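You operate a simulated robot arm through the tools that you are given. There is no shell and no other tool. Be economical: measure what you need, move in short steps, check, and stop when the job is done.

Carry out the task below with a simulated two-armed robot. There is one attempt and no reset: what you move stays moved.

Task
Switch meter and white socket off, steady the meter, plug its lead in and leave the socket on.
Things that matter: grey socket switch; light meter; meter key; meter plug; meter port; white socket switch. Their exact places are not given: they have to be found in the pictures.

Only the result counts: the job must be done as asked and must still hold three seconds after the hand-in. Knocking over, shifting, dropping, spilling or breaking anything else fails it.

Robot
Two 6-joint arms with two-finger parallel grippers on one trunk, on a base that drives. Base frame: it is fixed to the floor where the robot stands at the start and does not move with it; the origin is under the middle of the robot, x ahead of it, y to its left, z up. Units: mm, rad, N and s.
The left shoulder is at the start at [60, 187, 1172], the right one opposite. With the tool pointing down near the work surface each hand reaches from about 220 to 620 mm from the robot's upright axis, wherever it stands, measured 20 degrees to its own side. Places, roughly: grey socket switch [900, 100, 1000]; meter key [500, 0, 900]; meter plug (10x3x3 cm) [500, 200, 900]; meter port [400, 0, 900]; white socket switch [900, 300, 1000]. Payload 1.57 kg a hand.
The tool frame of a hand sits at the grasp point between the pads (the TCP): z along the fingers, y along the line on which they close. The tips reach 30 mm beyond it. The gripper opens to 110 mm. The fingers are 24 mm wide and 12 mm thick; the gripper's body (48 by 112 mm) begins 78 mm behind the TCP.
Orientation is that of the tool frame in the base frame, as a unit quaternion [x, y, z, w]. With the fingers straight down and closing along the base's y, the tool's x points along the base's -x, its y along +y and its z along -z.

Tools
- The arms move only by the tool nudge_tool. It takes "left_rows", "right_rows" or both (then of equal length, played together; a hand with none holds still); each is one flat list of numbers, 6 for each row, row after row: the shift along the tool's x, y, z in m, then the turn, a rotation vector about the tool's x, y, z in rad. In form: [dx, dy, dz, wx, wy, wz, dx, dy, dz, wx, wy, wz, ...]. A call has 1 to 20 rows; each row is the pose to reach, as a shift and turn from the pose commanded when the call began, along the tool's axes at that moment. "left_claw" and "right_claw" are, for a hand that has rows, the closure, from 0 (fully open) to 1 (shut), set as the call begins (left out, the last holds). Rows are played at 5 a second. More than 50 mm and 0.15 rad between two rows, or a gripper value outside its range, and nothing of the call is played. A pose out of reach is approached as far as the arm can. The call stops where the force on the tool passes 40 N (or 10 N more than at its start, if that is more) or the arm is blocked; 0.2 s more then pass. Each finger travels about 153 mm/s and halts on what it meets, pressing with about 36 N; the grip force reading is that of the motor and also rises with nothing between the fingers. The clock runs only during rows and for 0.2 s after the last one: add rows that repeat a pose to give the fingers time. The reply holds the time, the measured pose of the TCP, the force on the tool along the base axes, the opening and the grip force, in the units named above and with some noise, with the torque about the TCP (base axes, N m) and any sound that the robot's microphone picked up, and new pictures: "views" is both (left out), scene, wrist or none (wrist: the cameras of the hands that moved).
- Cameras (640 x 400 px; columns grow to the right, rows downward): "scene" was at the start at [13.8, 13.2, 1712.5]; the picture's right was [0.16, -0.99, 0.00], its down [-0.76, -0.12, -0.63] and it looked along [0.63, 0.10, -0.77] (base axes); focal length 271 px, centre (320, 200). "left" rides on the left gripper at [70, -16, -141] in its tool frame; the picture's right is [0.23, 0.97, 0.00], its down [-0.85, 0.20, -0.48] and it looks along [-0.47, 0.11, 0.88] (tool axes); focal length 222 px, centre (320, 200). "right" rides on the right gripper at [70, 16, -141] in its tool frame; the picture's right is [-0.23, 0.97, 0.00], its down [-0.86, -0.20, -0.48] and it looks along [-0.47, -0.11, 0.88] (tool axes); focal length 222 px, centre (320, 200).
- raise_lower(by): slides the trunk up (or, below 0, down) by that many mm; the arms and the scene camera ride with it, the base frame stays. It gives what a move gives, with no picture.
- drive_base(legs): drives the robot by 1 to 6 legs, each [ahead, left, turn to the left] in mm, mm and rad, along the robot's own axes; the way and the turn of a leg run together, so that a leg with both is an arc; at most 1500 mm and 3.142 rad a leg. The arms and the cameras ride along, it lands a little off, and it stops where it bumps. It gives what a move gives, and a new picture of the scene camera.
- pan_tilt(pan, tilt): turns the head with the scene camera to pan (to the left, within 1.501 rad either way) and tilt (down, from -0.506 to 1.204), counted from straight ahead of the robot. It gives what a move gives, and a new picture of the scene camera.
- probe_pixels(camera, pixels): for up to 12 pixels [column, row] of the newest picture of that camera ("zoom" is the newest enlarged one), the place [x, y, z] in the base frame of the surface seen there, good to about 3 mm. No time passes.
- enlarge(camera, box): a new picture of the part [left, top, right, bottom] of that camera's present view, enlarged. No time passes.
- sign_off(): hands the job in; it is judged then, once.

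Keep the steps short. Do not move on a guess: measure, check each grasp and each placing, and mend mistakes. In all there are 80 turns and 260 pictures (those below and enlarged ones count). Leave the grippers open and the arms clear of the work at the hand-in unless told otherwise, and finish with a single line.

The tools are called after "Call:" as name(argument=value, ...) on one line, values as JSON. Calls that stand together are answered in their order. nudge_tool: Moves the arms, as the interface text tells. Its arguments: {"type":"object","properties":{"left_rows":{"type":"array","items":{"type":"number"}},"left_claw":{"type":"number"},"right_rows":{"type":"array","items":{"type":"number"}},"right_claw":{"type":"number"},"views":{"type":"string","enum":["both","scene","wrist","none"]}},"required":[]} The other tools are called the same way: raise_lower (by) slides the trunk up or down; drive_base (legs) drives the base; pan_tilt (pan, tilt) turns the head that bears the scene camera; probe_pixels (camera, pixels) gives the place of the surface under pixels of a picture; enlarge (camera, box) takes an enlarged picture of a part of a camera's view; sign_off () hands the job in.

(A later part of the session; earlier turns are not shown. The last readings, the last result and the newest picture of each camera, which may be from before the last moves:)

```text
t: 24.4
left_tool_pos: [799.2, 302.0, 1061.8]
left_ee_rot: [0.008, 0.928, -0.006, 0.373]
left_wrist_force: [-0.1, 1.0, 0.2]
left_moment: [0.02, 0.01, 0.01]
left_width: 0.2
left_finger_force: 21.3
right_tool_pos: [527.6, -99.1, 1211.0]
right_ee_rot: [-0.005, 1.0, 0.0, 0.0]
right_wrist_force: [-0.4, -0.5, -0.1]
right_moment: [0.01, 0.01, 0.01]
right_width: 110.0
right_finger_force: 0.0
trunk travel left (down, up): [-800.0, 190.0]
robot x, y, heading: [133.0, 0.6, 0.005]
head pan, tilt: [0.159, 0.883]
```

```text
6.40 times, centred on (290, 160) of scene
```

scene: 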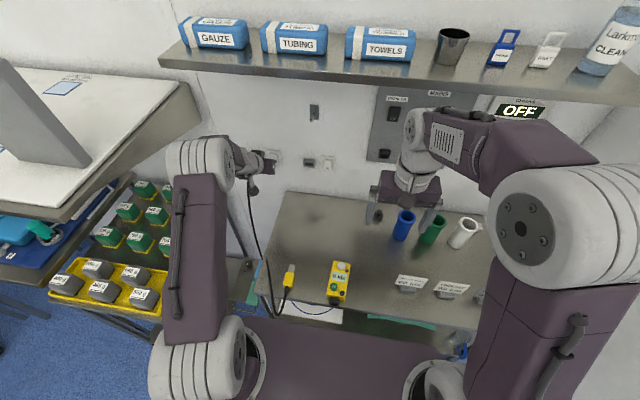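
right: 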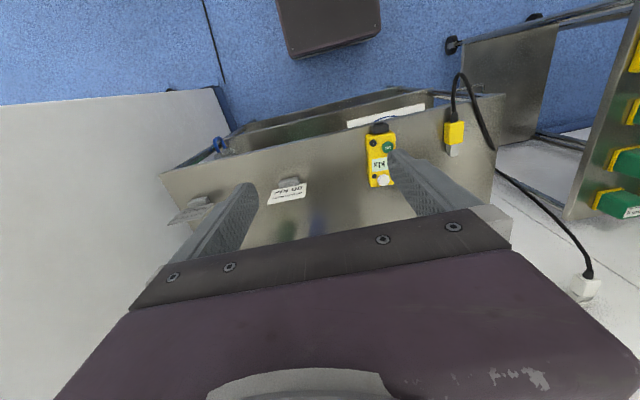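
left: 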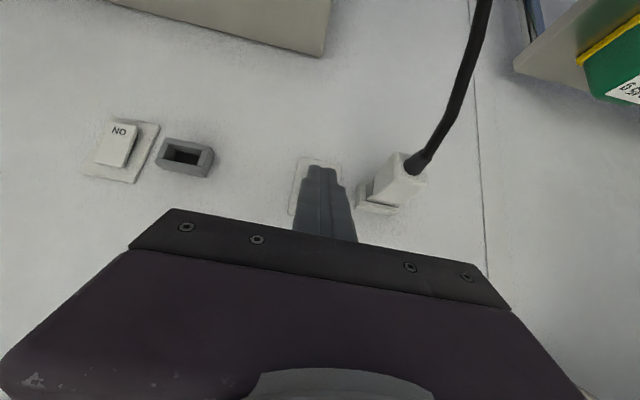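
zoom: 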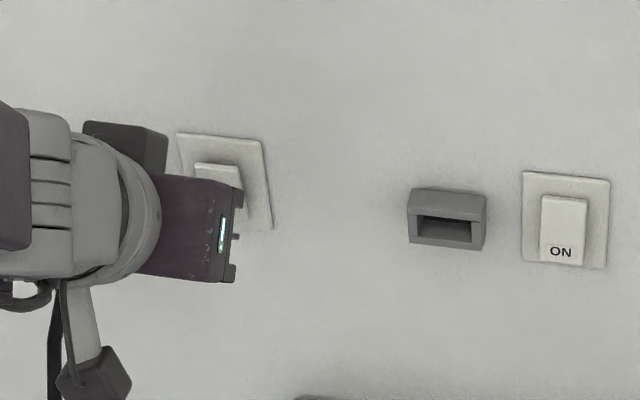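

The fingers hide the label, so I'll raise the hand 40 mm.

Call:
nudge_tool(left_rows=[-0.014, 0, -0.014, 0, 0, 0, -0.032, 0, -0.032, 0, 0, 0], views="wrist")

Call:
enlarge(camera="left", box=[260, 80, 400, 180])

```text
t: 25.0
left_tool_pos: [796.7, 304.2, 1106.1]
left_ee_rot: [0.008, 0.928, -0.006, 0.373]
left_wrist_force: [1.0, 0.4, 0.2]
left_moment: [0.01, 0.01, 0.02]
left_width: 0.1
left_finger_force: 21.4
right_tool_pos: [525.7, -99.4, 1210.7]
right_ee_rot: [-0.004, 1.0, 0.0, 0.0]
right_wrist_force: [-0.1, -0.5, -0.4]
right_moment: [-0.03, -0.02, -0.01]
right_width: 109.9
right_finger_force: 0.0
trunk travel left (down, up): [-800.0, 190.0]
robot x, y, heading: [136.4, -1.4, 0.004]
head pan, tilt: [0.159, 0.883]
```

left: 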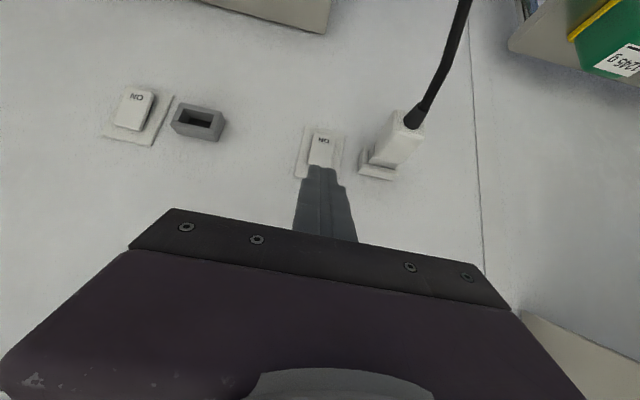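

```text
4.00 times, centred on (330, 130) of left
```

zoom: 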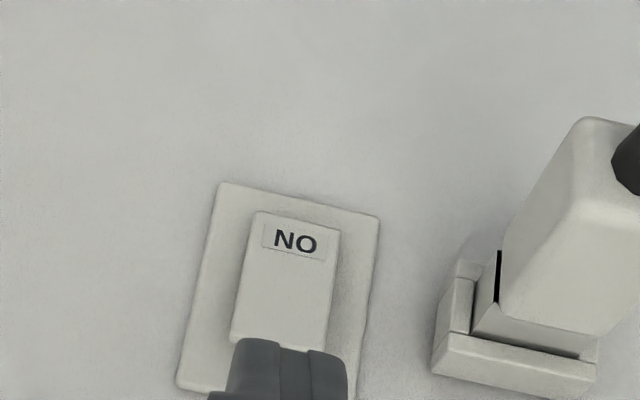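

It still reads ON, but that label may simply be printed on the lower end, with the tilt showing the state. I'll probe the rocker's tilt now and compare it with the grey switch.

Call:
probe_pixels(camera="zoom", pixels=[[260, 218], [295, 224], [330, 235], [250, 260], [290, 265], [325, 275], [245, 300], [285, 310], [320, 320], [245, 332], [285, 335], [225, 200]])

Call:
enlarge(camera="left", box=[100, 80, 180, 150])

Call:
probe_pixels(camera="zoom", pixels=[[260, 80], [300, 90], [350, 100], [240, 150], [300, 160], [360, 160], [220, 210], [260, 220], [320, 230], [200, 260], [230, 270], [270, 270]])

```text
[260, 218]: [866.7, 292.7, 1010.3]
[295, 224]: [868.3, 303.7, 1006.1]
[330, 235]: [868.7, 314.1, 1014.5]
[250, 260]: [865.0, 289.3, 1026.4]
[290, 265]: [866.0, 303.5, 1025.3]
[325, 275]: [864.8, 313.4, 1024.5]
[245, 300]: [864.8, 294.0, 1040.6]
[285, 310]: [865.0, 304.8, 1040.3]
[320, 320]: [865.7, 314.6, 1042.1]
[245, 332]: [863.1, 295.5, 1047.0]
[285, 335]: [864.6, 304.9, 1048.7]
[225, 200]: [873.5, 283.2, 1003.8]
```

```text
5.71 times, centred on (140, 115) of left
```

zoom: 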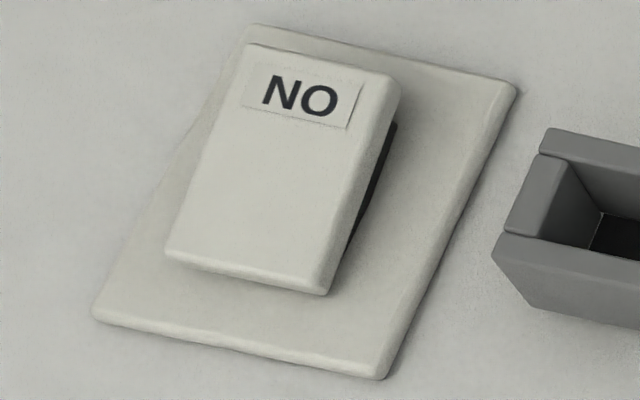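

```text
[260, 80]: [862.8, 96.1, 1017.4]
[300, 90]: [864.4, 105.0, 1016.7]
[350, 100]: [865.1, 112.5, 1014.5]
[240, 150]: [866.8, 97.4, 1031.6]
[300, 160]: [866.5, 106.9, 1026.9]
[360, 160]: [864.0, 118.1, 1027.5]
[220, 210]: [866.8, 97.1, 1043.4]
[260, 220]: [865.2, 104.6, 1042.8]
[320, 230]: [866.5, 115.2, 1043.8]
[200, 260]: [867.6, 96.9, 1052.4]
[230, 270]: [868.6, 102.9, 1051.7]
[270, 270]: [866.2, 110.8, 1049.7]
```

The tilt is clear. The white rocker's ON end is in (868) with its top out (863.5), while the grey one is the reverse. So ON end in means on, and my second press undid the first. I'll press the top again and stop there.

Call:
nudge_tool(left_rows=[0.0177, 0, 0.0177, 0, 0, 0, 0.0354, 0, 0.0354, 0, 0, 0, 0.0177, 0, 0.0531, 0, 0, 0, 0.0121, 0, 0.0587, 0, 0, 0, 0.0092, 0, 0.0616, 0, 0, 0, 0.0071, 0, 0.0637, 0, 0, 0, 0.005, 0, 0.0659, 0, 0, 0, 0.0029, 0, 0.068, 0, 0, 0], views="none")

Call:
nudge_tool(left_rows=[0.0106, 0, -0.0106, 0, 0, 0, 0.0282, 0, -0.0282, 0, 0, 0, 0.0141, 0, -0.0424, 0, 0, 0, -0.007, 0, -0.0636, 0, 0, 0], views="wrist")

Call:
enlarge(camera="left", box=[260, 80, 400, 180])

```text
t: 26.8
left_tool_pos: [837.4, 304.3, 1055.0]
left_ee_rot: [0.008, 0.928, -0.007, 0.373]
left_wrist_force: [-14.5, 0.5, 0.5]
left_moment: [0.11, 0.18, 0.04]
left_width: 0.0
left_finger_force: 21.5
right_tool_pos: [523.5, -98.7, 1212.5]
right_ee_rot: [-0.005, 1.0, 0.0, 0.001]
right_wrist_force: [-0.1, -0.4, 0.2]
right_moment: [0.0, -0.01, 0.0]
right_width: 109.9
right_finger_force: 0.2
trunk travel left (down, up): [-800.0, 190.0]
robot x, y, heading: [133.4, -1.7, 0.013]
head pan, tilt: [0.159, 0.883]
```

```text
t: 27.8
left_tool_pos: [803.1, 305.3, 1104.0]
left_ee_rot: [0.008, 0.928, -0.006, 0.373]
left_wrist_force: [0.5, -0.1, -0.1]
left_moment: [0.0, 0.03, 0.01]
left_width: 0.0
left_finger_force: 21.2
right_tool_pos: [528.1, -99.2, 1211.6]
right_ee_rot: [-0.004, 1.0, 0.001, 0.0]
right_wrist_force: [-0.1, -0.7, -0.1]
right_moment: [-0.05, 0.01, 0.0]
right_width: 110.3
right_finger_force: 0.1
trunk travel left (down, up): [-800.0, 190.0]
robot x, y, heading: [134.9, -1.8, 0.01]
head pan, tilt: [0.159, 0.883]
```

left: 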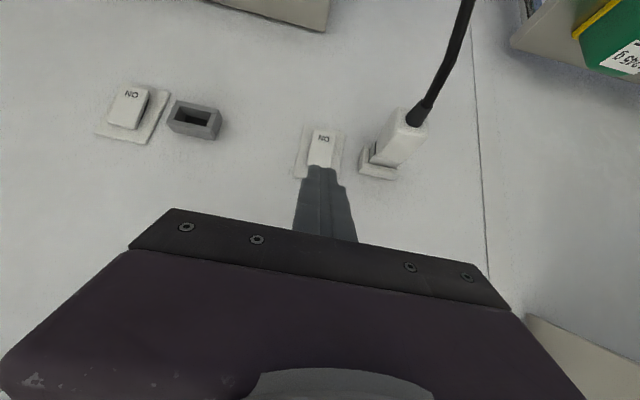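

```text
4.00 times, centred on (330, 130) of left
```

zoom: 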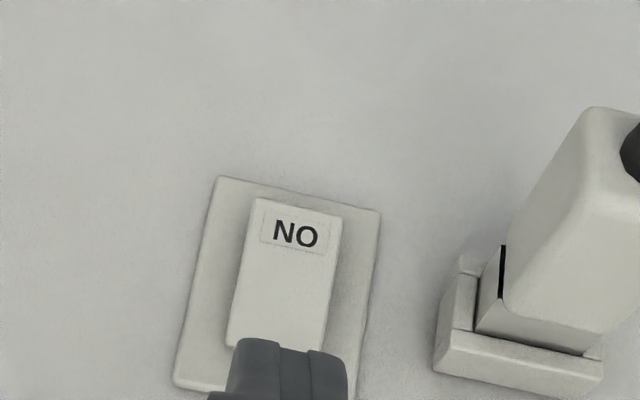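

Call:
probe_pixels(camera="zoom", pixels=[[260, 206], [295, 212], [330, 220], [250, 250], [290, 265], [325, 275], [245, 300], [285, 310], [320, 320], [245, 332], [285, 335], [225, 200]])

```text
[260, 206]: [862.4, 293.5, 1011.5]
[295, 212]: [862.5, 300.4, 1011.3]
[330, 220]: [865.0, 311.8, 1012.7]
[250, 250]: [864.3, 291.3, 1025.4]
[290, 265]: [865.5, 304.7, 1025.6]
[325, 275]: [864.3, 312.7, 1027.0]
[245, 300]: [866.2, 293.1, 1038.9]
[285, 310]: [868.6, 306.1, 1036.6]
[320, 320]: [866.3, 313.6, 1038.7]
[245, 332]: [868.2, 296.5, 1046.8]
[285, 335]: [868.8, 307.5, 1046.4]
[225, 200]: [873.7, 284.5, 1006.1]
```

The rocker has flipped: its top is in and the ON end is out, so the white socket is off. I'll withdraw the left arm to a tool-down pose above the table.

Call:
nudge_tool(left_rows=[0.0183, -0.01, -0.0291, 0, 0.134, 0, 0.0366, -0.03, -0.0582, 0, 0.268, 0, 0.0549, -0.05, -0.0873, 0, 0.402, 0, 0.0732, -0.07, -0.1163, 0, 0.536, 0, 0.0915, -0.09, -0.1454, 0, 0.67, 0, 0.1098, -0.1, -0.1745, 0, 0.805, 0, 0.1098, -0.1, -0.1745, 0, 0.805, 0], views="none")

```text
t: 29.4
left_tool_pos: [603.9, 208.5, 1154.3]
left_ee_rot: [0.009, 1.0, -0.003, -0.021]
left_wrist_force: [-0.1, -0.3, 0.4]
left_moment: [0.02, -0.02, 0.03]
left_width: 0.0
left_finger_force: 21.2
right_tool_pos: [527.7, -99.1, 1209.5]
right_ee_rot: [-0.005, 1.0, -0.001, 0.0]
right_wrist_force: [0.1, 0.0, 0.2]
right_moment: [0.01, 0.01, 0.04]
right_width: 110.1
right_finger_force: 0.0
trunk travel left (down, up): [-800.0, 190.0]
robot x, y, heading: [137.0, 2.5, 0.008]
head pan, tilt: [0.159, 0.883]
```

I reached it cleanly. Now I'll drive back 100 mm to give room for the work on the meter, then look.

Call:
drive_base(legs=[[-100, 0, 0]])

Call:
enlarge(camera="scene", box=[270, 200, 400, 290])

Call:
enlarge(camera="left", box=[100, 60, 420, 260])

Call:
enlarge(camera="right", box=[300, 80, 520, 220])

```text
t: 30.6
left_tool_pos: [502.7, 207.1, 1152.9]
left_ee_rot: [0.009, 1.0, -0.003, -0.022]
left_wrist_force: [-0.3, -0.2, 0.4]
left_moment: [0.01, 0.02, -0.01]
left_width: 0.1
left_finger_force: 20.8
right_tool_pos: [427.0, -100.4, 1210.9]
right_ee_rot: [-0.004, 1.0, 0.0, -0.001]
right_wrist_force: [0.3, -0.7, 0.1]
right_moment: [0.02, 0.04, 0.0]
right_width: 110.0
right_finger_force: 0.0
trunk travel left (down, up): [-800.0, 190.0]
robot x, y, heading: [31.4, 0.1, 0.008]
head pan, tilt: [0.159, 0.883]
```

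scene: 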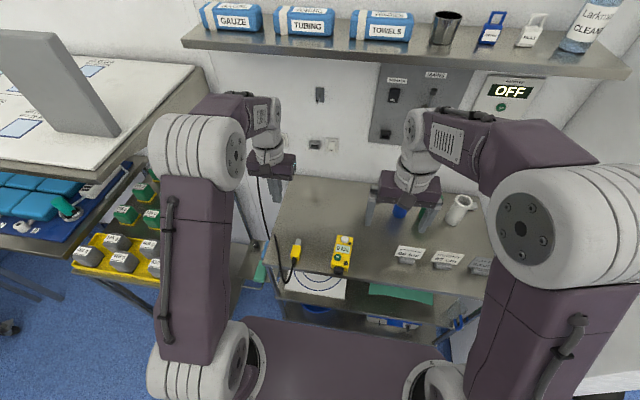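

```text
4.44 times, centred on (335, 245) of scene
```

zoom: 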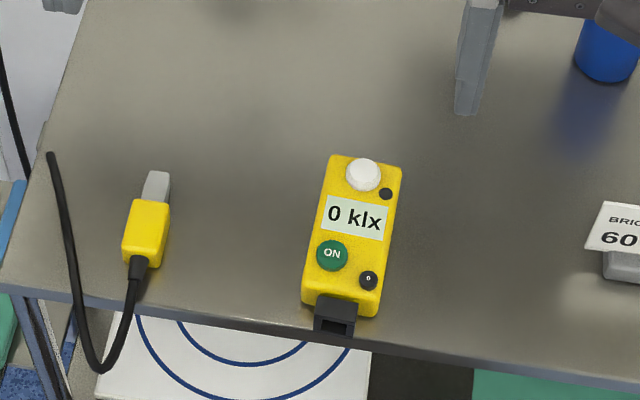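

```text
2.00 times, centred on (260, 160) of left
```

zoom: 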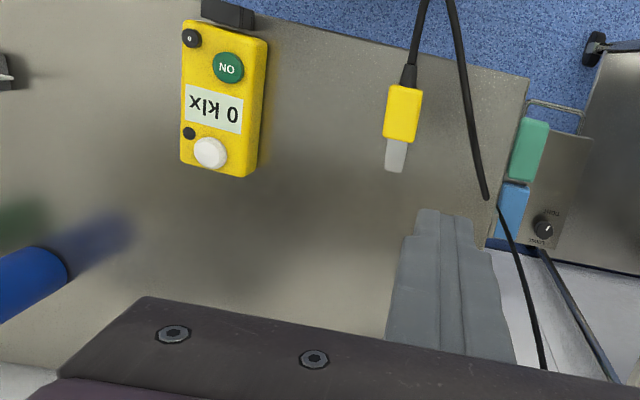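

```text
2.86 times, centred on (410, 150) of right
```

zoom: 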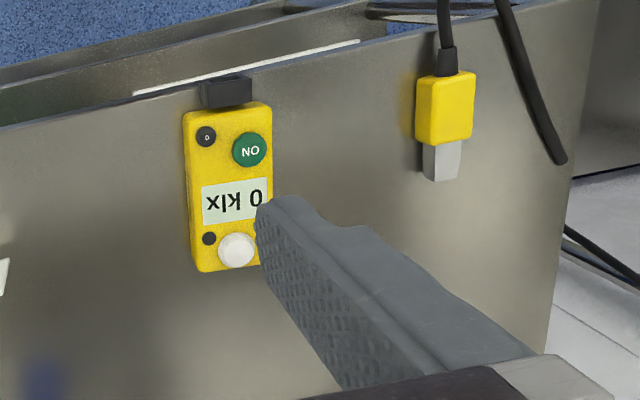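

Now I'll measure the meter's exact yaw, the keys and the plug from the left wrist view, which looks nearly straight down.

Call:
enlarge(camera="left", box=[170, 55, 260, 155])

Call:
probe_pixels(camera="left", pixels=[[214, 93], [195, 79], [205, 138], [191, 139], [228, 146], [193, 70], [233, 77], [192, 110], [232, 110], [214, 68], [202, 69], [225, 72]])

Call:
probe_pixels(camera="left", pixels=[[294, 104], [308, 106], [293, 128], [307, 130], [300, 116], [298, 135], [296, 144], [303, 145], [303, 97], [307, 85], [330, 80], [341, 155]])

```text
4.00 times, centred on (215, 105) of left
```

zoom: 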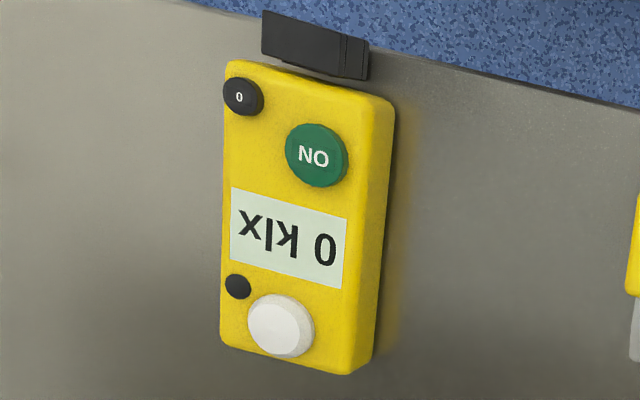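

```text
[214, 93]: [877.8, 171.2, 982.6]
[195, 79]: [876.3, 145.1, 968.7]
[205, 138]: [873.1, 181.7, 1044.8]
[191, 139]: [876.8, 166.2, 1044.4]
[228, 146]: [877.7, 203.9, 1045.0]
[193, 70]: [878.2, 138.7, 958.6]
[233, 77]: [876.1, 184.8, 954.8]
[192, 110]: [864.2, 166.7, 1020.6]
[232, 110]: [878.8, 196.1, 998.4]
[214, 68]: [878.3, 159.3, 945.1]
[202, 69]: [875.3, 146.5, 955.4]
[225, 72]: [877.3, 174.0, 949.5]
```

```text
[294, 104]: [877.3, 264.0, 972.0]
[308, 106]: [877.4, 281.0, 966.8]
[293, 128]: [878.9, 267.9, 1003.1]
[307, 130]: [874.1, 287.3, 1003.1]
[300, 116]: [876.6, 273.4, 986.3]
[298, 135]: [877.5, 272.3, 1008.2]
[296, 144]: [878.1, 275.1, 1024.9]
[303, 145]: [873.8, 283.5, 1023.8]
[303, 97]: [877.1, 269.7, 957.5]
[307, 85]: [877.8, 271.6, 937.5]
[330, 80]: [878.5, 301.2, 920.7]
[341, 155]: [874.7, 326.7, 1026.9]
```

"left" still held its old picture, so I'll probe through fresh zooms instead.

Call:
probe_pixels(camera="zoom", pixels=[[315, 155], [241, 96], [281, 325], [237, 288], [232, 85], [380, 115], [226, 325], [345, 355], [270, 25], [340, 40], [305, 55], [290, 240]])

Call:
enlarge(camera="left", box=[270, 60, 360, 170])

```text
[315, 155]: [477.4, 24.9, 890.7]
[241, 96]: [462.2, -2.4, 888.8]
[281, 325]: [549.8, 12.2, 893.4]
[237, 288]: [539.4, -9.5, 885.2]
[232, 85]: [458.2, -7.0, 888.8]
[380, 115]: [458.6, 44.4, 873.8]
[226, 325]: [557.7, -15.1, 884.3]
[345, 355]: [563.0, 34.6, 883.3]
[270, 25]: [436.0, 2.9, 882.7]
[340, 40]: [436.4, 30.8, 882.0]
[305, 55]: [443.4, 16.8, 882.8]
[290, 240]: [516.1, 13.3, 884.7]
```

```text
3.64 times, centred on (315, 115) of left
```

zoom: 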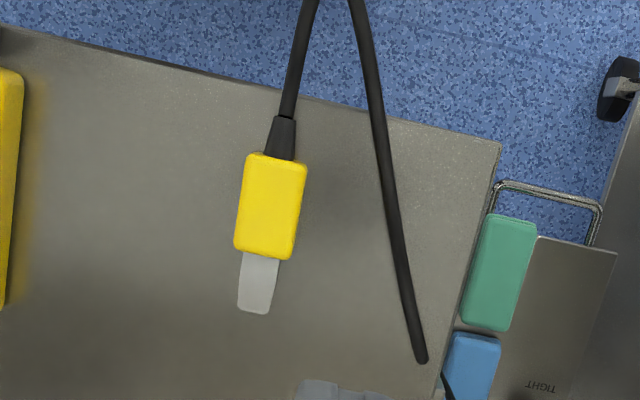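

Call:
probe_pixels(camera="zoom", pixels=[[250, 160], [300, 168], [240, 240], [288, 252], [270, 205], [262, 260], [245, 290], [272, 292], [255, 310], [282, 125], [279, 152], [290, 100]])

Call:
enlarge(camera="right", box=[350, 90, 410, 130])

Call:
probe_pixels(camera="zoom", pixels=[[250, 170], [330, 190]])

```text
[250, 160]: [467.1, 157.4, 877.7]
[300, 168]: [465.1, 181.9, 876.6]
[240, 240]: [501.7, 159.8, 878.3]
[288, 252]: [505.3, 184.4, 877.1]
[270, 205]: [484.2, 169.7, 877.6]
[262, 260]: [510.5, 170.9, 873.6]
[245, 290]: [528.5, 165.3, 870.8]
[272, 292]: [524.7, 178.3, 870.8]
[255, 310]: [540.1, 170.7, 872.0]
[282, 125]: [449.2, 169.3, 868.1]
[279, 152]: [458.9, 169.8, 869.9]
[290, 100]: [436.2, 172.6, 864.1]
```

```text
10.00 times, centred on (380, 110) of right
```

zoom: 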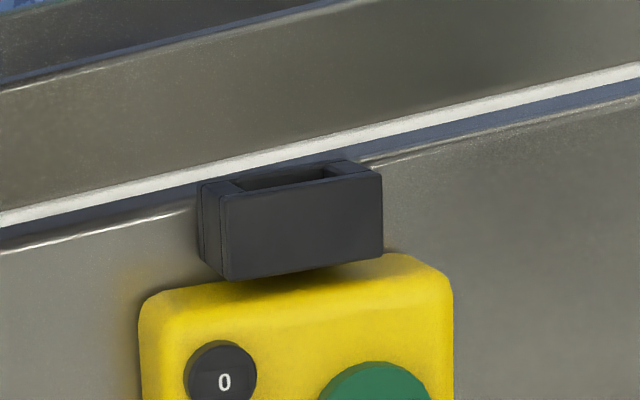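

```text
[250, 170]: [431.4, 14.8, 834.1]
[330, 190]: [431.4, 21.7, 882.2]
```

I'll look closer at the port face from the scene camera to get the opening's height.

Call:
enlarge(camera="scene", box=[326, 256, 350, 280])

```text
16.00 times, centred on (338, 268) of scene
```

zoom: 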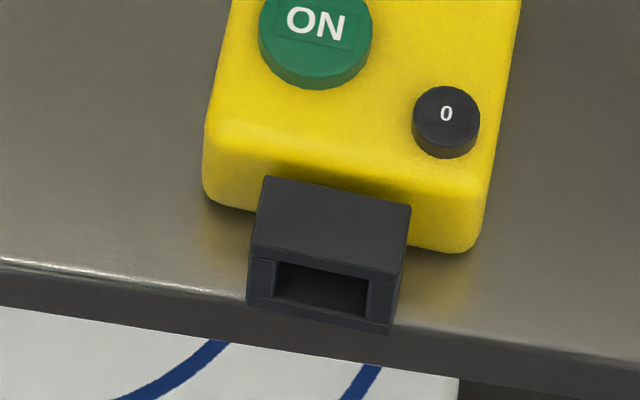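

Call:
probe_pixels(camera="zoom", pixels=[[262, 266], [330, 266], [385, 290], [320, 303], [320, 312], [378, 325], [255, 285], [380, 300], [270, 190], [405, 215], [320, 285], [345, 275]])

```text
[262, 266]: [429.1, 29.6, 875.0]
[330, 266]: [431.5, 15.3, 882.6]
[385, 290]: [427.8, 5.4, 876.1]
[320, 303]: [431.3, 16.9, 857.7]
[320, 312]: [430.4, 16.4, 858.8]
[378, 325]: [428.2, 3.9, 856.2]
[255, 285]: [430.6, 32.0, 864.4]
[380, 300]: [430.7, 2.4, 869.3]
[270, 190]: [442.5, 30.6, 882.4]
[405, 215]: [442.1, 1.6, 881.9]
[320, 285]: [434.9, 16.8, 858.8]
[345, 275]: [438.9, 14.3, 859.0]
```

The port face is at x≈430, y 2–32, and the opening's centre is at z≈868. The plug body is x 464–506, y 157–184, top 877. The right hand, shut, will press the green key at (478,25). First it moves above it.

Call:
nudge_tool(right_rows=[-0.0076, 0.0183, 0.0357, 0, 0, 0, -0.0152, 0.0366, 0.0714, 0, 0, 0, -0.0228, 0.055, 0.107, 0, 0, 0, -0.0304, 0.073, 0.143, 0, 0, 0, -0.038, 0.092, 0.1785, 0, 0, 0, -0.0456, 0.11, 0.214, 0, 0, 0, -0.053, 0.128, 0.25, 0, 0, 0, -0.053, 0.128, 0.25, 0, 0, 0], right_claw=1, views="both")

```text
t: 32.4
left_tool_pos: [500.4, 206.1, 1152.9]
left_ee_rot: [0.009, 1.0, -0.002, -0.02]
left_wrist_force: [0.2, 0.2, 0.4]
left_moment: [0.02, 0.03, 0.01]
left_width: 0.0
left_finger_force: 21.2
right_tool_pos: [471.8, 29.9, 962.6]
right_ee_rot: [-0.004, 1.0, 0.0, 0.0]
right_wrist_force: [-0.5, -0.1, 0.2]
right_moment: [0.01, 0.01, -0.01]
right_width: 0.0
right_finger_force: 21.0
trunk travel left (down, up): [-800.0, 190.0]
robot x, y, heading: [31.4, -3.0, 0.011]
head pan, tilt: [0.159, 0.883]
```

scene: 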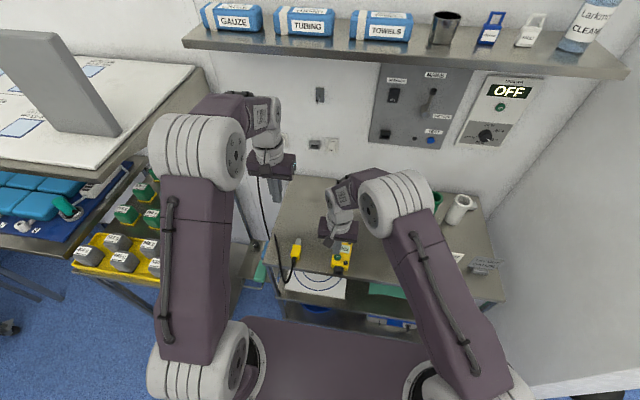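
right: 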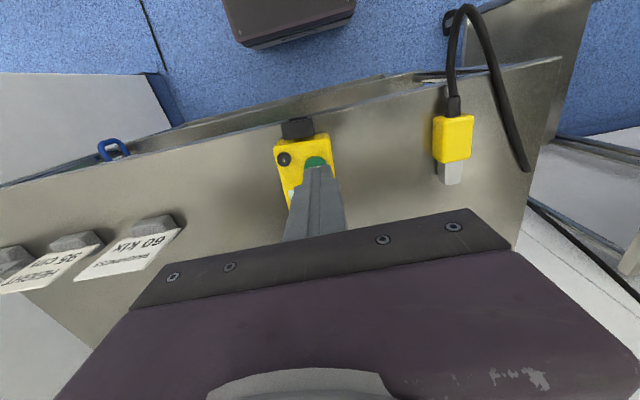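

The measured pose is (472,30,963), so I'll correct x by +6 and come down 30 mm to tip z≈903.

Call:
nudge_tool(right_rows=[-0.006, -0.003, 0.015, 0, 0, 0, -0.006, -0.003, 0.03, 0, 0, 0], views="wrist")

Call:
enlarge(camera="right", box=[250, 100, 370, 200])

```text
t: 33.0
left_tool_pos: [500.9, 206.6, 1153.5]
left_ee_rot: [0.01, 1.0, -0.002, -0.02]
left_wrist_force: [-0.1, 0.2, -0.2]
left_moment: [0.0, 0.01, -0.03]
left_width: 0.0
left_finger_force: 21.7
right_tool_pos: [479.0, 25.4, 928.4]
right_ee_rot: [-0.005, 1.0, 0.0, -0.001]
right_wrist_force: [0.5, -0.1, 0.1]
right_moment: [0.0, 0.0, -0.01]
right_width: 0.3
right_finger_force: 21.1
trunk travel left (down, up): [-800.0, 190.0]
robot x, y, heading: [27.5, -1.0, 0.009]
head pan, tilt: [0.159, 0.883]
```

right: 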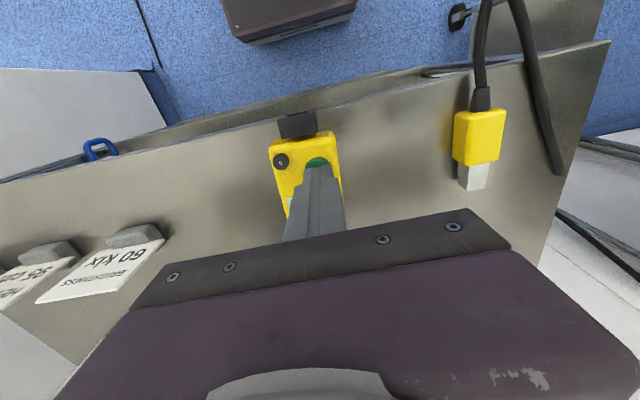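

```text
4.00 times, centred on (310, 150) of right
```

zoom: 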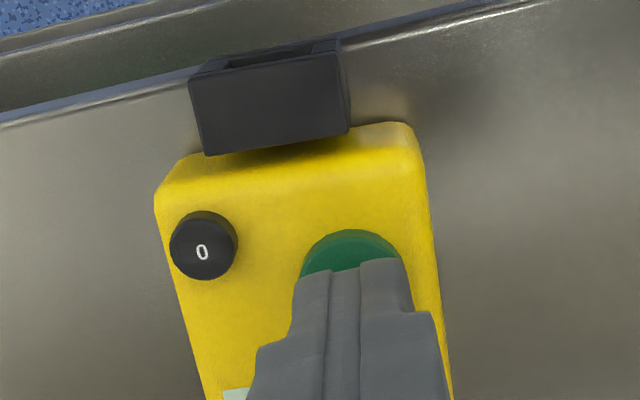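

The tip is over the green key. I'll press down in 2 mm steps, then lift and read the display.

Call:
nudge_tool(right_rows=[0.002, 0, 0.004, 0, 0, 0, 0.002, 0, 0.007, 0, 0, 0, 0.002, 0, 0.009, 0, 0, 0, 0.002, 0, 0.011, 0, 0, 0], views="none")

```text
t: 34.0
left_tool_pos: [500.0, 207.9, 1154.3]
left_ee_rot: [0.01, 1.0, -0.003, -0.02]
left_wrist_force: [0.7, 0.5, 0.3]
left_moment: [0.02, -0.01, 0.0]
left_width: 0.2
left_finger_force: 21.5
right_tool_pos: [480.0, 24.0, 920.1]
right_ee_rot: [-0.005, 1.0, 0.0, 0.001]
right_wrist_force: [-0.3, 0.6, 0.4]
right_moment: [-0.03, -0.01, 0.0]
right_width: 0.0
right_finger_force: 21.1
trunk travel left (down, up): [-800.0, 190.0]
robot x, y, heading: [31.7, -1.9, 0.009]
head pan, tilt: [0.159, 0.883]
```

No contact yet, with the tip at about 890. I'll continue down.

Call:
nudge_tool(right_rows=[0, 0, 0.002, 0, 0, 0, 0, 0, 0.004, 0, 0, 0, 0, 0, 0.006, 0, 0, 0], views="none")

Call:
enlarge(camera="scene", box=[300, 200, 380, 280])

```text
t: 34.8
left_tool_pos: [499.9, 206.4, 1153.7]
left_ee_rot: [0.01, 1.0, -0.003, -0.02]
left_wrist_force: [0.6, -0.2, 0.6]
left_moment: [0.0, -0.01, 0.02]
left_width: 0.2
left_finger_force: 21.6
right_tool_pos: [480.8, 24.8, 915.5]
right_ee_rot: [-0.004, 1.0, 0.0, 0.001]
right_wrist_force: [0.2, -0.9, 10.2]
right_moment: [-0.06, 0.0, 0.01]
right_width: 0.4
right_finger_force: 21.5
trunk travel left (down, up): [-800.0, 190.0]
robot x, y, heading: [28.7, 2.2, 0.008]
head pan, tilt: [0.159, 0.883]
heard: click
```

```text
5.00 times, centred on (340, 240) of scene
```

zoom: 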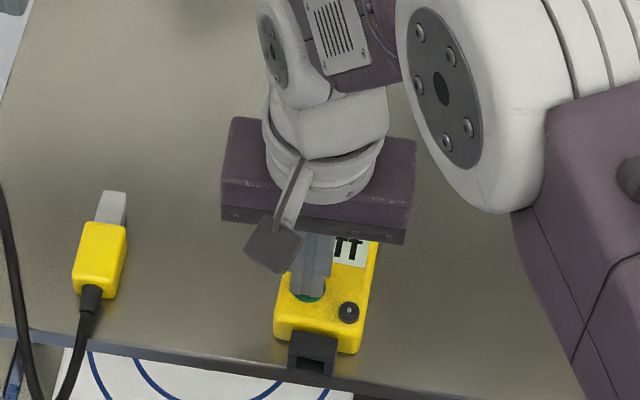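

A click was heard, and the display seems to have changed. I'll lift 50 mm and read it.

Call:
nudge_tool(right_rows=[0, 0, -0.02, 0, 0, 0, 0, 0, -0.05, 0, 0, 0, -0.03, -0.01, -0.06, 0, 0, 0, -0.06, -0.01, -0.06, 0, 0, 0], views="wrist")

Call:
enlarge(camera="scene", box=[310, 210, 370, 280])

Call:
enlarge(camera="right", box=[250, 80, 370, 200])

```text
t: 35.8
left_tool_pos: [502.9, 207.5, 1153.7]
left_ee_rot: [0.01, 1.0, -0.002, -0.021]
left_wrist_force: [-0.9, 0.4, 0.9]
left_moment: [0.02, 0.01, 0.03]
left_width: 0.1
left_finger_force: 20.8
right_tool_pos: [541.4, 17.2, 974.3]
right_ee_rot: [-0.004, 1.0, -0.001, -0.001]
right_wrist_force: [0.4, -0.1, 0.0]
right_moment: [-0.04, 0.05, -0.01]
right_width: 0.1
right_finger_force: 21.2
trunk travel left (down, up): [-800.0, 190.0]
robot x, y, heading: [32.6, -0.9, 0.013]
head pan, tilt: [0.159, 0.883]
```

right: 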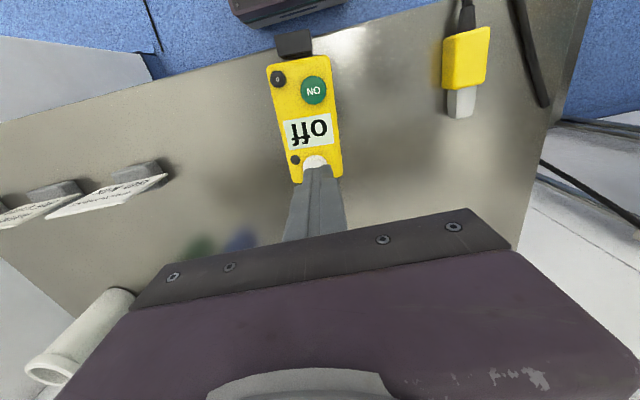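

```text
5.71 times, centred on (340, 245) of scene
```

zoom: 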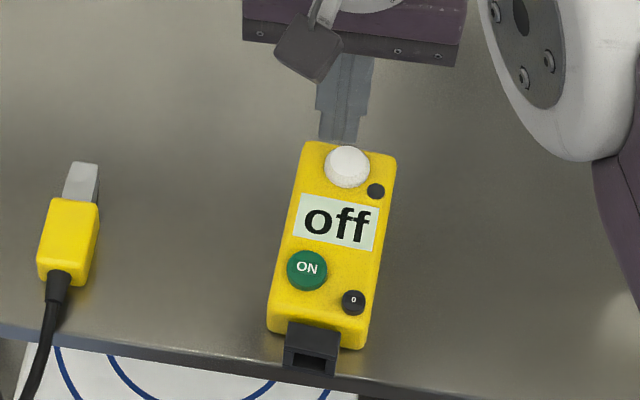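

```text
3.33 times, centred on (310, 140) of right
```

zoom: 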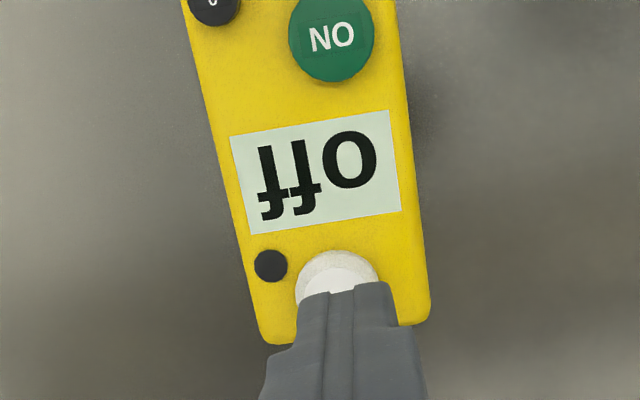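

The display now reads "off". Next the right hand opens to 80 mm, leans 0.25 rad back, yaws 0.06 to match the meter, and goes down around its rear half to (530,11.5,889).

Call:
nudge_tool(right_rows=[0, 0, 0, 0, 0.1, 0.03, 0.005, -0.003, 0, 0, 0.2, 0.06, 0.0114, -0.0057, 0.02, 0, 0.25, 0.06, 0.0114, -0.0057, 0.045, 0, 0.25, 0.06, 0.0114, -0.0057, 0.07, 0, 0.25, 0.06, 0.0114, -0.0057, 0.085, 0, 0.25, 0.06, 0.0114, -0.0057, 0.085, 0, 0.25, 0.06], right_claw=0.27, views="both")

Call:
enlarge(camera="right", box=[200, 60, 440, 220])

```text
t: 37.4
left_tool_pos: [499.7, 206.6, 1153.5]
left_ee_rot: [0.01, 1.0, -0.003, -0.02]
left_wrist_force: [0.1, -0.6, 1.0]
left_moment: [-0.01, 0.0, 0.0]
left_width: 0.1
left_finger_force: 20.9
right_tool_pos: [514.8, 4.9, 892.0]
right_ee_rot: [0.026, 0.992, -0.001, -0.125]
right_wrist_force: [-0.2, 0.8, -0.6]
right_moment: [0.0, -0.01, 0.0]
right_width: 80.2
right_finger_force: 0.1
right hand out of reach, approached as far as the arm can: row 4, 5, 6, 7
trunk travel left (down, up): [-800.0, 190.0]
robot x, y, heading: [30.4, -0.4, 0.011]
head pan, tilt: [0.159, 0.883]
```

scene: 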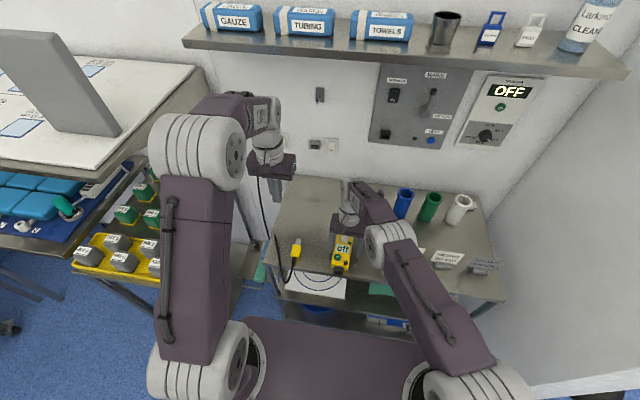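
right: 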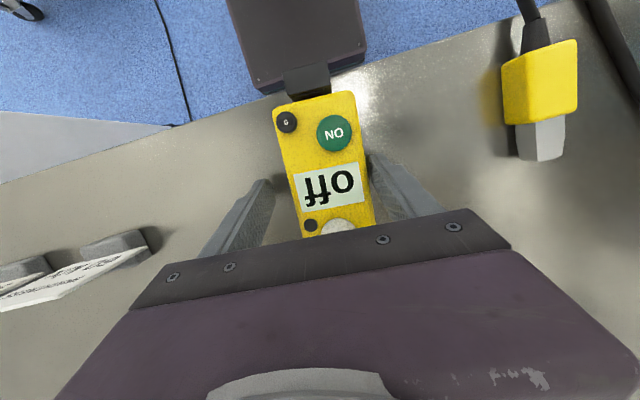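

```text
2.50 times, centred on (320, 140) of right
```

zoom: 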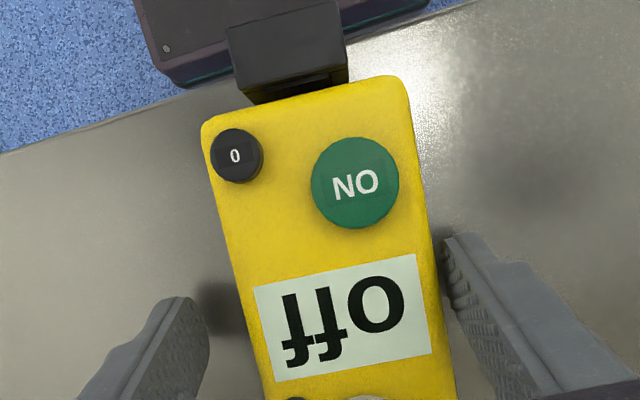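

The arm is at its reach limit there, at (515,5,892). I'll lift out, undo the lean and bring the base closer before gripping.

Call:
nudge_tool(right_rows=[0.006, 0, -0.02, 0, 0, 0, 0.012, 0, -0.04, 0, -0.06, 0, 0.025, 0, -0.06, 0, -0.14, 0, 0.039, 0, -0.0726, 0, -0.25, 0, 0.039, 0, -0.0726, 0, -0.25, 0], views="none")

```text
t: 38.6
left_tool_pos: [501.2, 206.6, 1153.7]
left_ee_rot: [0.01, 1.0, -0.003, -0.021]
left_wrist_force: [-0.1, 0.1, -0.4]
left_moment: [-0.01, 0.04, -0.01]
left_width: 0.1
left_finger_force: 21.5
right_tool_pos: [496.2, 8.0, 974.5]
right_ee_rot: [0.026, 1.0, -0.003, 0.001]
right_wrist_force: [-0.2, -0.1, 0.1]
right_moment: [0.01, 0.01, -0.03]
right_width: 80.3
right_finger_force: 0.1
trunk travel left (down, up): [-800.0, 190.0]
robot x, y, heading: [31.1, -1.3, 0.006]
head pan, tilt: [0.159, 0.883]
```

It's free. I'll drive ahead 50 mm.

Call:
drive_base(legs=[[50, 0, 0]])

```text
t: 39.5
left_tool_pos: [541.8, 208.7, 1157.4]
left_ee_rot: [0.009, 1.0, -0.002, -0.017]
left_wrist_force: [-1.0, 0.2, -0.6]
left_moment: [-0.03, -0.06, 0.04]
left_width: 0.0
left_finger_force: 21.2
right_tool_pos: [539.6, 8.7, 976.8]
right_ee_rot: [0.025, 1.0, -0.004, 0.004]
right_wrist_force: [-0.4, -0.3, 0.1]
right_moment: [-0.03, -0.08, 0.0]
right_width: 80.4
right_finger_force: 0.1
trunk travel left (down, up): [-800.0, 190.0]
robot x, y, heading: [83.6, -3.0, 0.007]
head pan, tilt: [0.159, 0.883]
```

scene: 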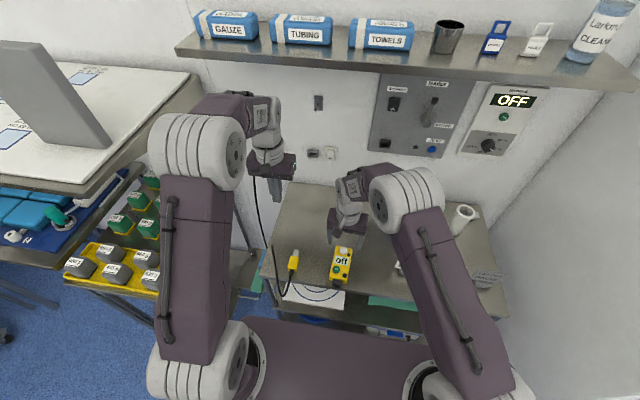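

I'll lean 0.15 rad and come down halfway, then re-read.

Call:
nudge_tool(right_rows=[0.005, 0.001, 0.01, 0, 0.08, 0, 0.01, 0.003, 0.025, 0, 0.15, 0, 0.012, 0.003, 0.045, 0, 0.15, 0, 0.012, 0.003, 0.045, 0, 0.15, 0], views="wrist")

Call:
enlarge(camera="right", box=[200, 60, 440, 220])

```text
t: 40.5
left_tool_pos: [549.8, 208.8, 1154.2]
left_ee_rot: [0.009, 1.0, -0.002, -0.02]
left_wrist_force: [0.1, -0.5, 0.1]
left_moment: [0.0, 0.0, 0.01]
left_width: 0.0
left_finger_force: 21.6
right_tool_pos: [533.5, 11.2, 929.9]
right_ee_rot: [0.025, 0.997, -0.002, -0.074]
right_wrist_force: [0.5, -0.1, 0.5]
right_moment: [-0.01, -0.01, 0.02]
right_width: 80.4
right_finger_force: 0.0
trunk travel left (down, up): [-800.0, 190.0]
robot x, y, heading: [79.1, -0.5, 0.01]
head pan, tilt: [0.159, 0.883]
```

right: 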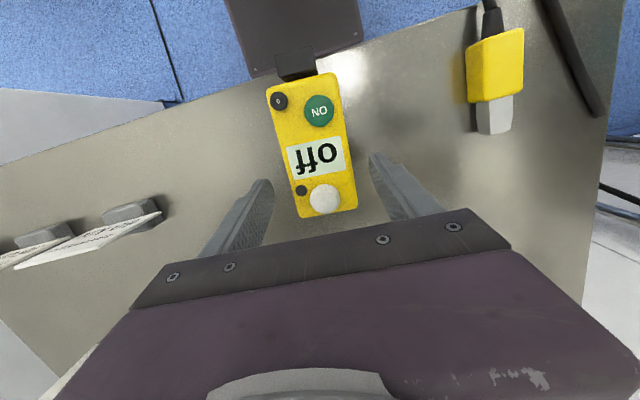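

```text
2.50 times, centred on (320, 140) of right
```

zoom: 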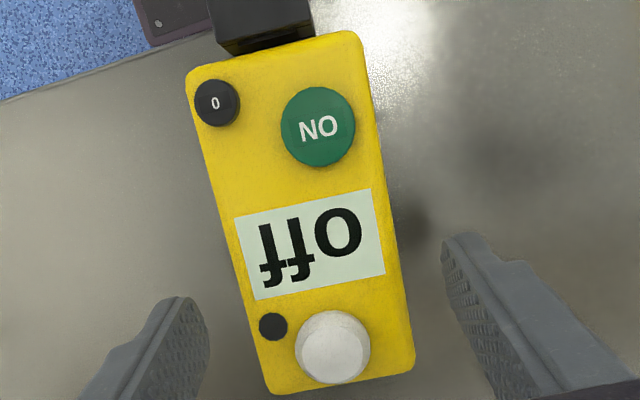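

It's centred at (533,11,930). I'll go down 41 mm and check.

Call:
nudge_tool(right_rows=[-0.001, 0, 0.014, 0, 0, 0, -0.002, 0, 0.028, 0, 0, 0, -0.003, 0, 0.041, 0, 0, 0, -0.003, 0, 0.041, 0, 0, 0], views="wrist")

Call:
enlarge(camera="right", box=[200, 60, 440, 220])

```text
t: 41.5
left_tool_pos: [549.8, 209.0, 1151.9]
left_ee_rot: [0.009, 1.0, -0.002, -0.02]
left_wrist_force: [0.1, 0.3, 0.6]
left_moment: [0.0, 0.0, 0.0]
left_width: 0.1
left_finger_force: 21.4
right_tool_pos: [533.4, 14.4, 886.9]
right_ee_rot: [0.025, 0.997, -0.003, -0.076]
right_wrist_force: [-0.9, -0.6, -0.2]
right_moment: [0.0, 0.02, 0.01]
right_width: 80.1
right_finger_force: 0.1
trunk travel left (down, up): [-800.0, 190.0]
robot x, y, heading: [79.5, -1.3, 0.011]
head pan, tilt: [0.159, 0.883]
```

right: 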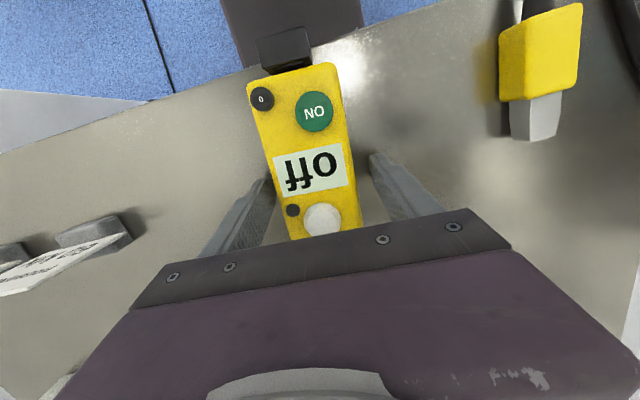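

```text
2.50 times, centred on (320, 140) of right
```

zoom: 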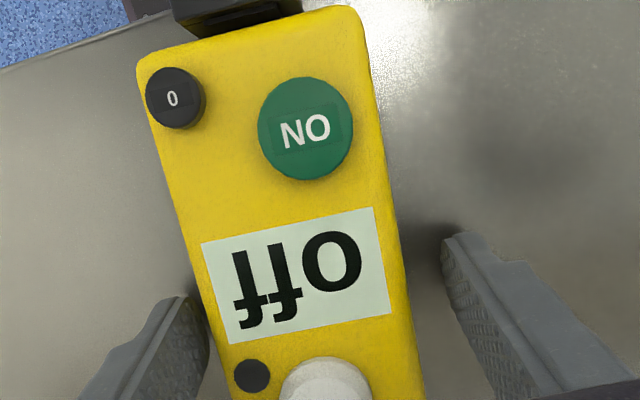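

The meter sits about 6 mm off the middle of the fingers. I'll shift the hand −5 mm in y before closing.

Call:
nudge_tool(right_rows=[0, -0.0025, 0, 0, 0, 0, 0, -0.005, 0, 0, 0, 0, 0, -0.005, 0, 0, 0, 0], views="none")

Call:
enlarge(camera="right", box=[200, 60, 440, 220])

```text
t: 42.3
left_tool_pos: [548.9, 208.8, 1154.8]
left_ee_rot: [0.009, 1.0, -0.002, -0.019]
left_wrist_force: [-0.6, 0.3, -0.6]
left_moment: [-0.01, -0.01, 0.0]
left_width: 0.0
left_finger_force: 21.6
right_tool_pos: [531.0, 8.1, 887.5]
right_ee_rot: [0.025, 0.997, -0.003, -0.075]
right_wrist_force: [0.7, 0.4, -0.2]
right_moment: [-0.01, 0.0, 0.0]
right_width: 80.3
right_finger_force: 0.1
trunk travel left (down, up): [-800.0, 190.0]
robot x, y, heading: [80.6, 0.5, 0.011]
head pan, tilt: [0.159, 0.883]
```

```text
2.50 times, centred on (320, 140) of right
```

zoom: 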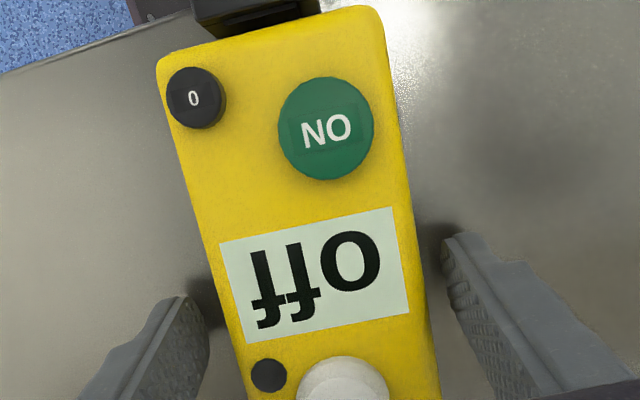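

The gaps are now even. I'll close the right hand on the meter.

Call:
nudge_tool(right_rows=[0, 0, 0, 0, 0, 0, 0, 0, 0, 0, 0, 0, 0, 0, 0, 0, 0, 0], right_claw=1, views="wrist")

Call:
enlarge(camera="right", box=[200, 60, 440, 220])

Call:
enlarge(camera="scene", box=[320, 240, 360, 300])

```text
t: 43.1
left_tool_pos: [549.5, 208.2, 1154.1]
left_ee_rot: [0.009, 1.0, -0.002, -0.02]
left_wrist_force: [0.2, 0.8, -0.6]
left_moment: [-0.03, -0.02, -0.06]
left_width: 0.0
left_finger_force: 20.8
right_tool_pos: [531.3, 8.7, 887.9]
right_ee_rot: [0.026, 0.997, -0.002, -0.075]
right_wrist_force: [0.9, 0.6, 4.0]
right_moment: [0.19, -0.02, -0.07]
right_width: 59.6
right_finger_force: 36.7
trunk travel left (down, up): [-800.0, 190.0]
robot x, y, heading: [81.3, -1.7, 0.007]
head pan, tilt: [0.159, 0.883]
```

right: 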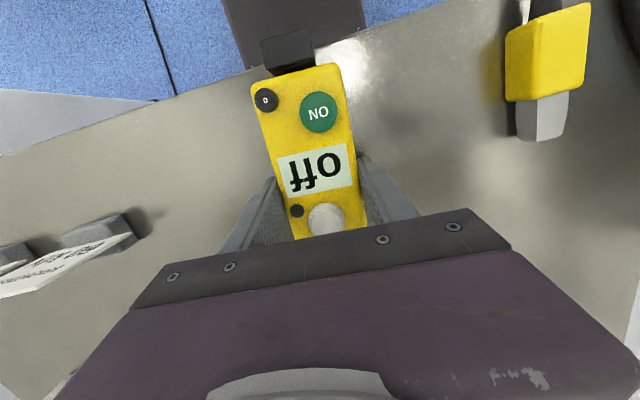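

```text
2.50 times, centred on (320, 140) of right
```

zoom: 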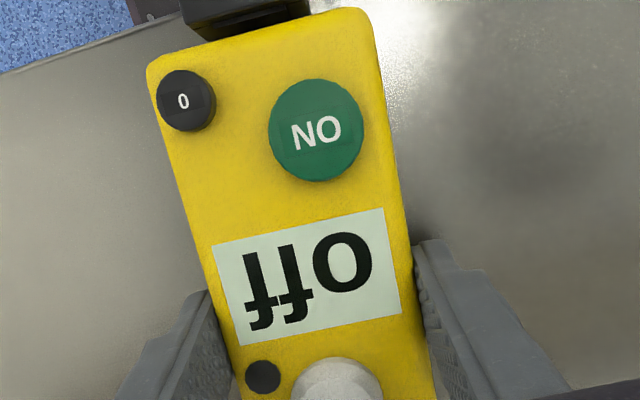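

```text
6.67 times, centred on (340, 270) of scene
```

zoom: 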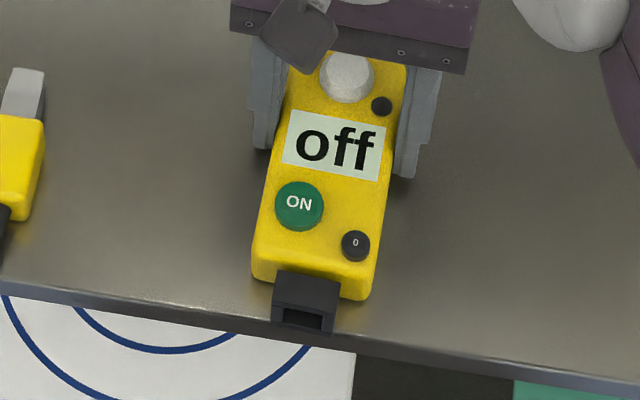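

The right hand holds the meter (60 mm, 37 N). I'll re-measure the port and the plug now.

Call:
probe_pixels(camera="zoom", pixels=[[282, 275], [335, 284], [276, 300], [333, 310], [305, 303], [303, 330], [282, 318], [308, 322], [290, 310]])

Call:
enlarge(camera="scene", box=[270, 240, 314, 300])

Call:
enlarge(camera="left", box=[220, 40, 400, 180])

```text
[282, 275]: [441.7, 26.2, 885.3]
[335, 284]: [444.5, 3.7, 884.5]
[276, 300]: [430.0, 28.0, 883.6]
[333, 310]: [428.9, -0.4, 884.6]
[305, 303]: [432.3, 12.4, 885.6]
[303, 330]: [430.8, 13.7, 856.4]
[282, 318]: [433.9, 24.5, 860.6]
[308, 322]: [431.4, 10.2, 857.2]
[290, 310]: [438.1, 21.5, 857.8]
```

```text
6.67 times, centred on (292, 270) of scene
```

zoom: 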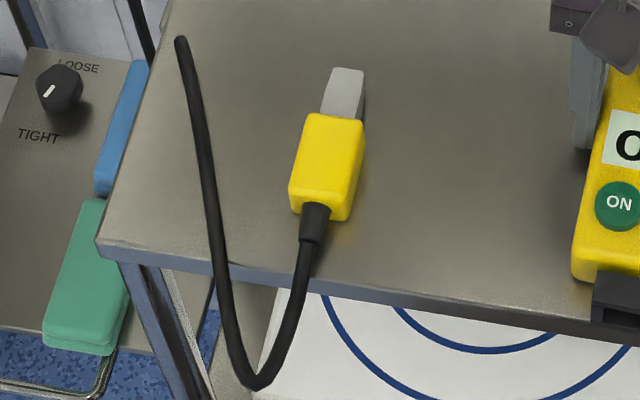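

```text
2.86 times, centred on (310, 110) of left
```

zoom: 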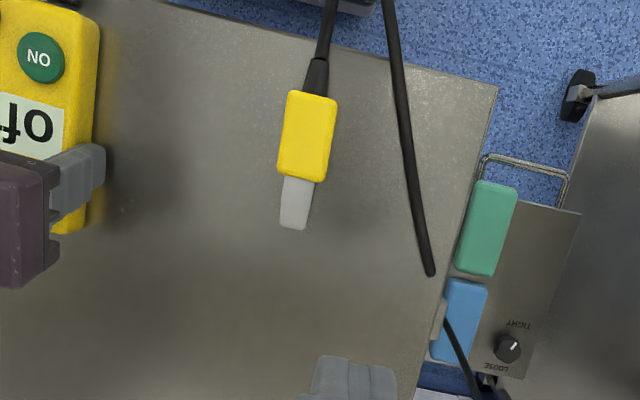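

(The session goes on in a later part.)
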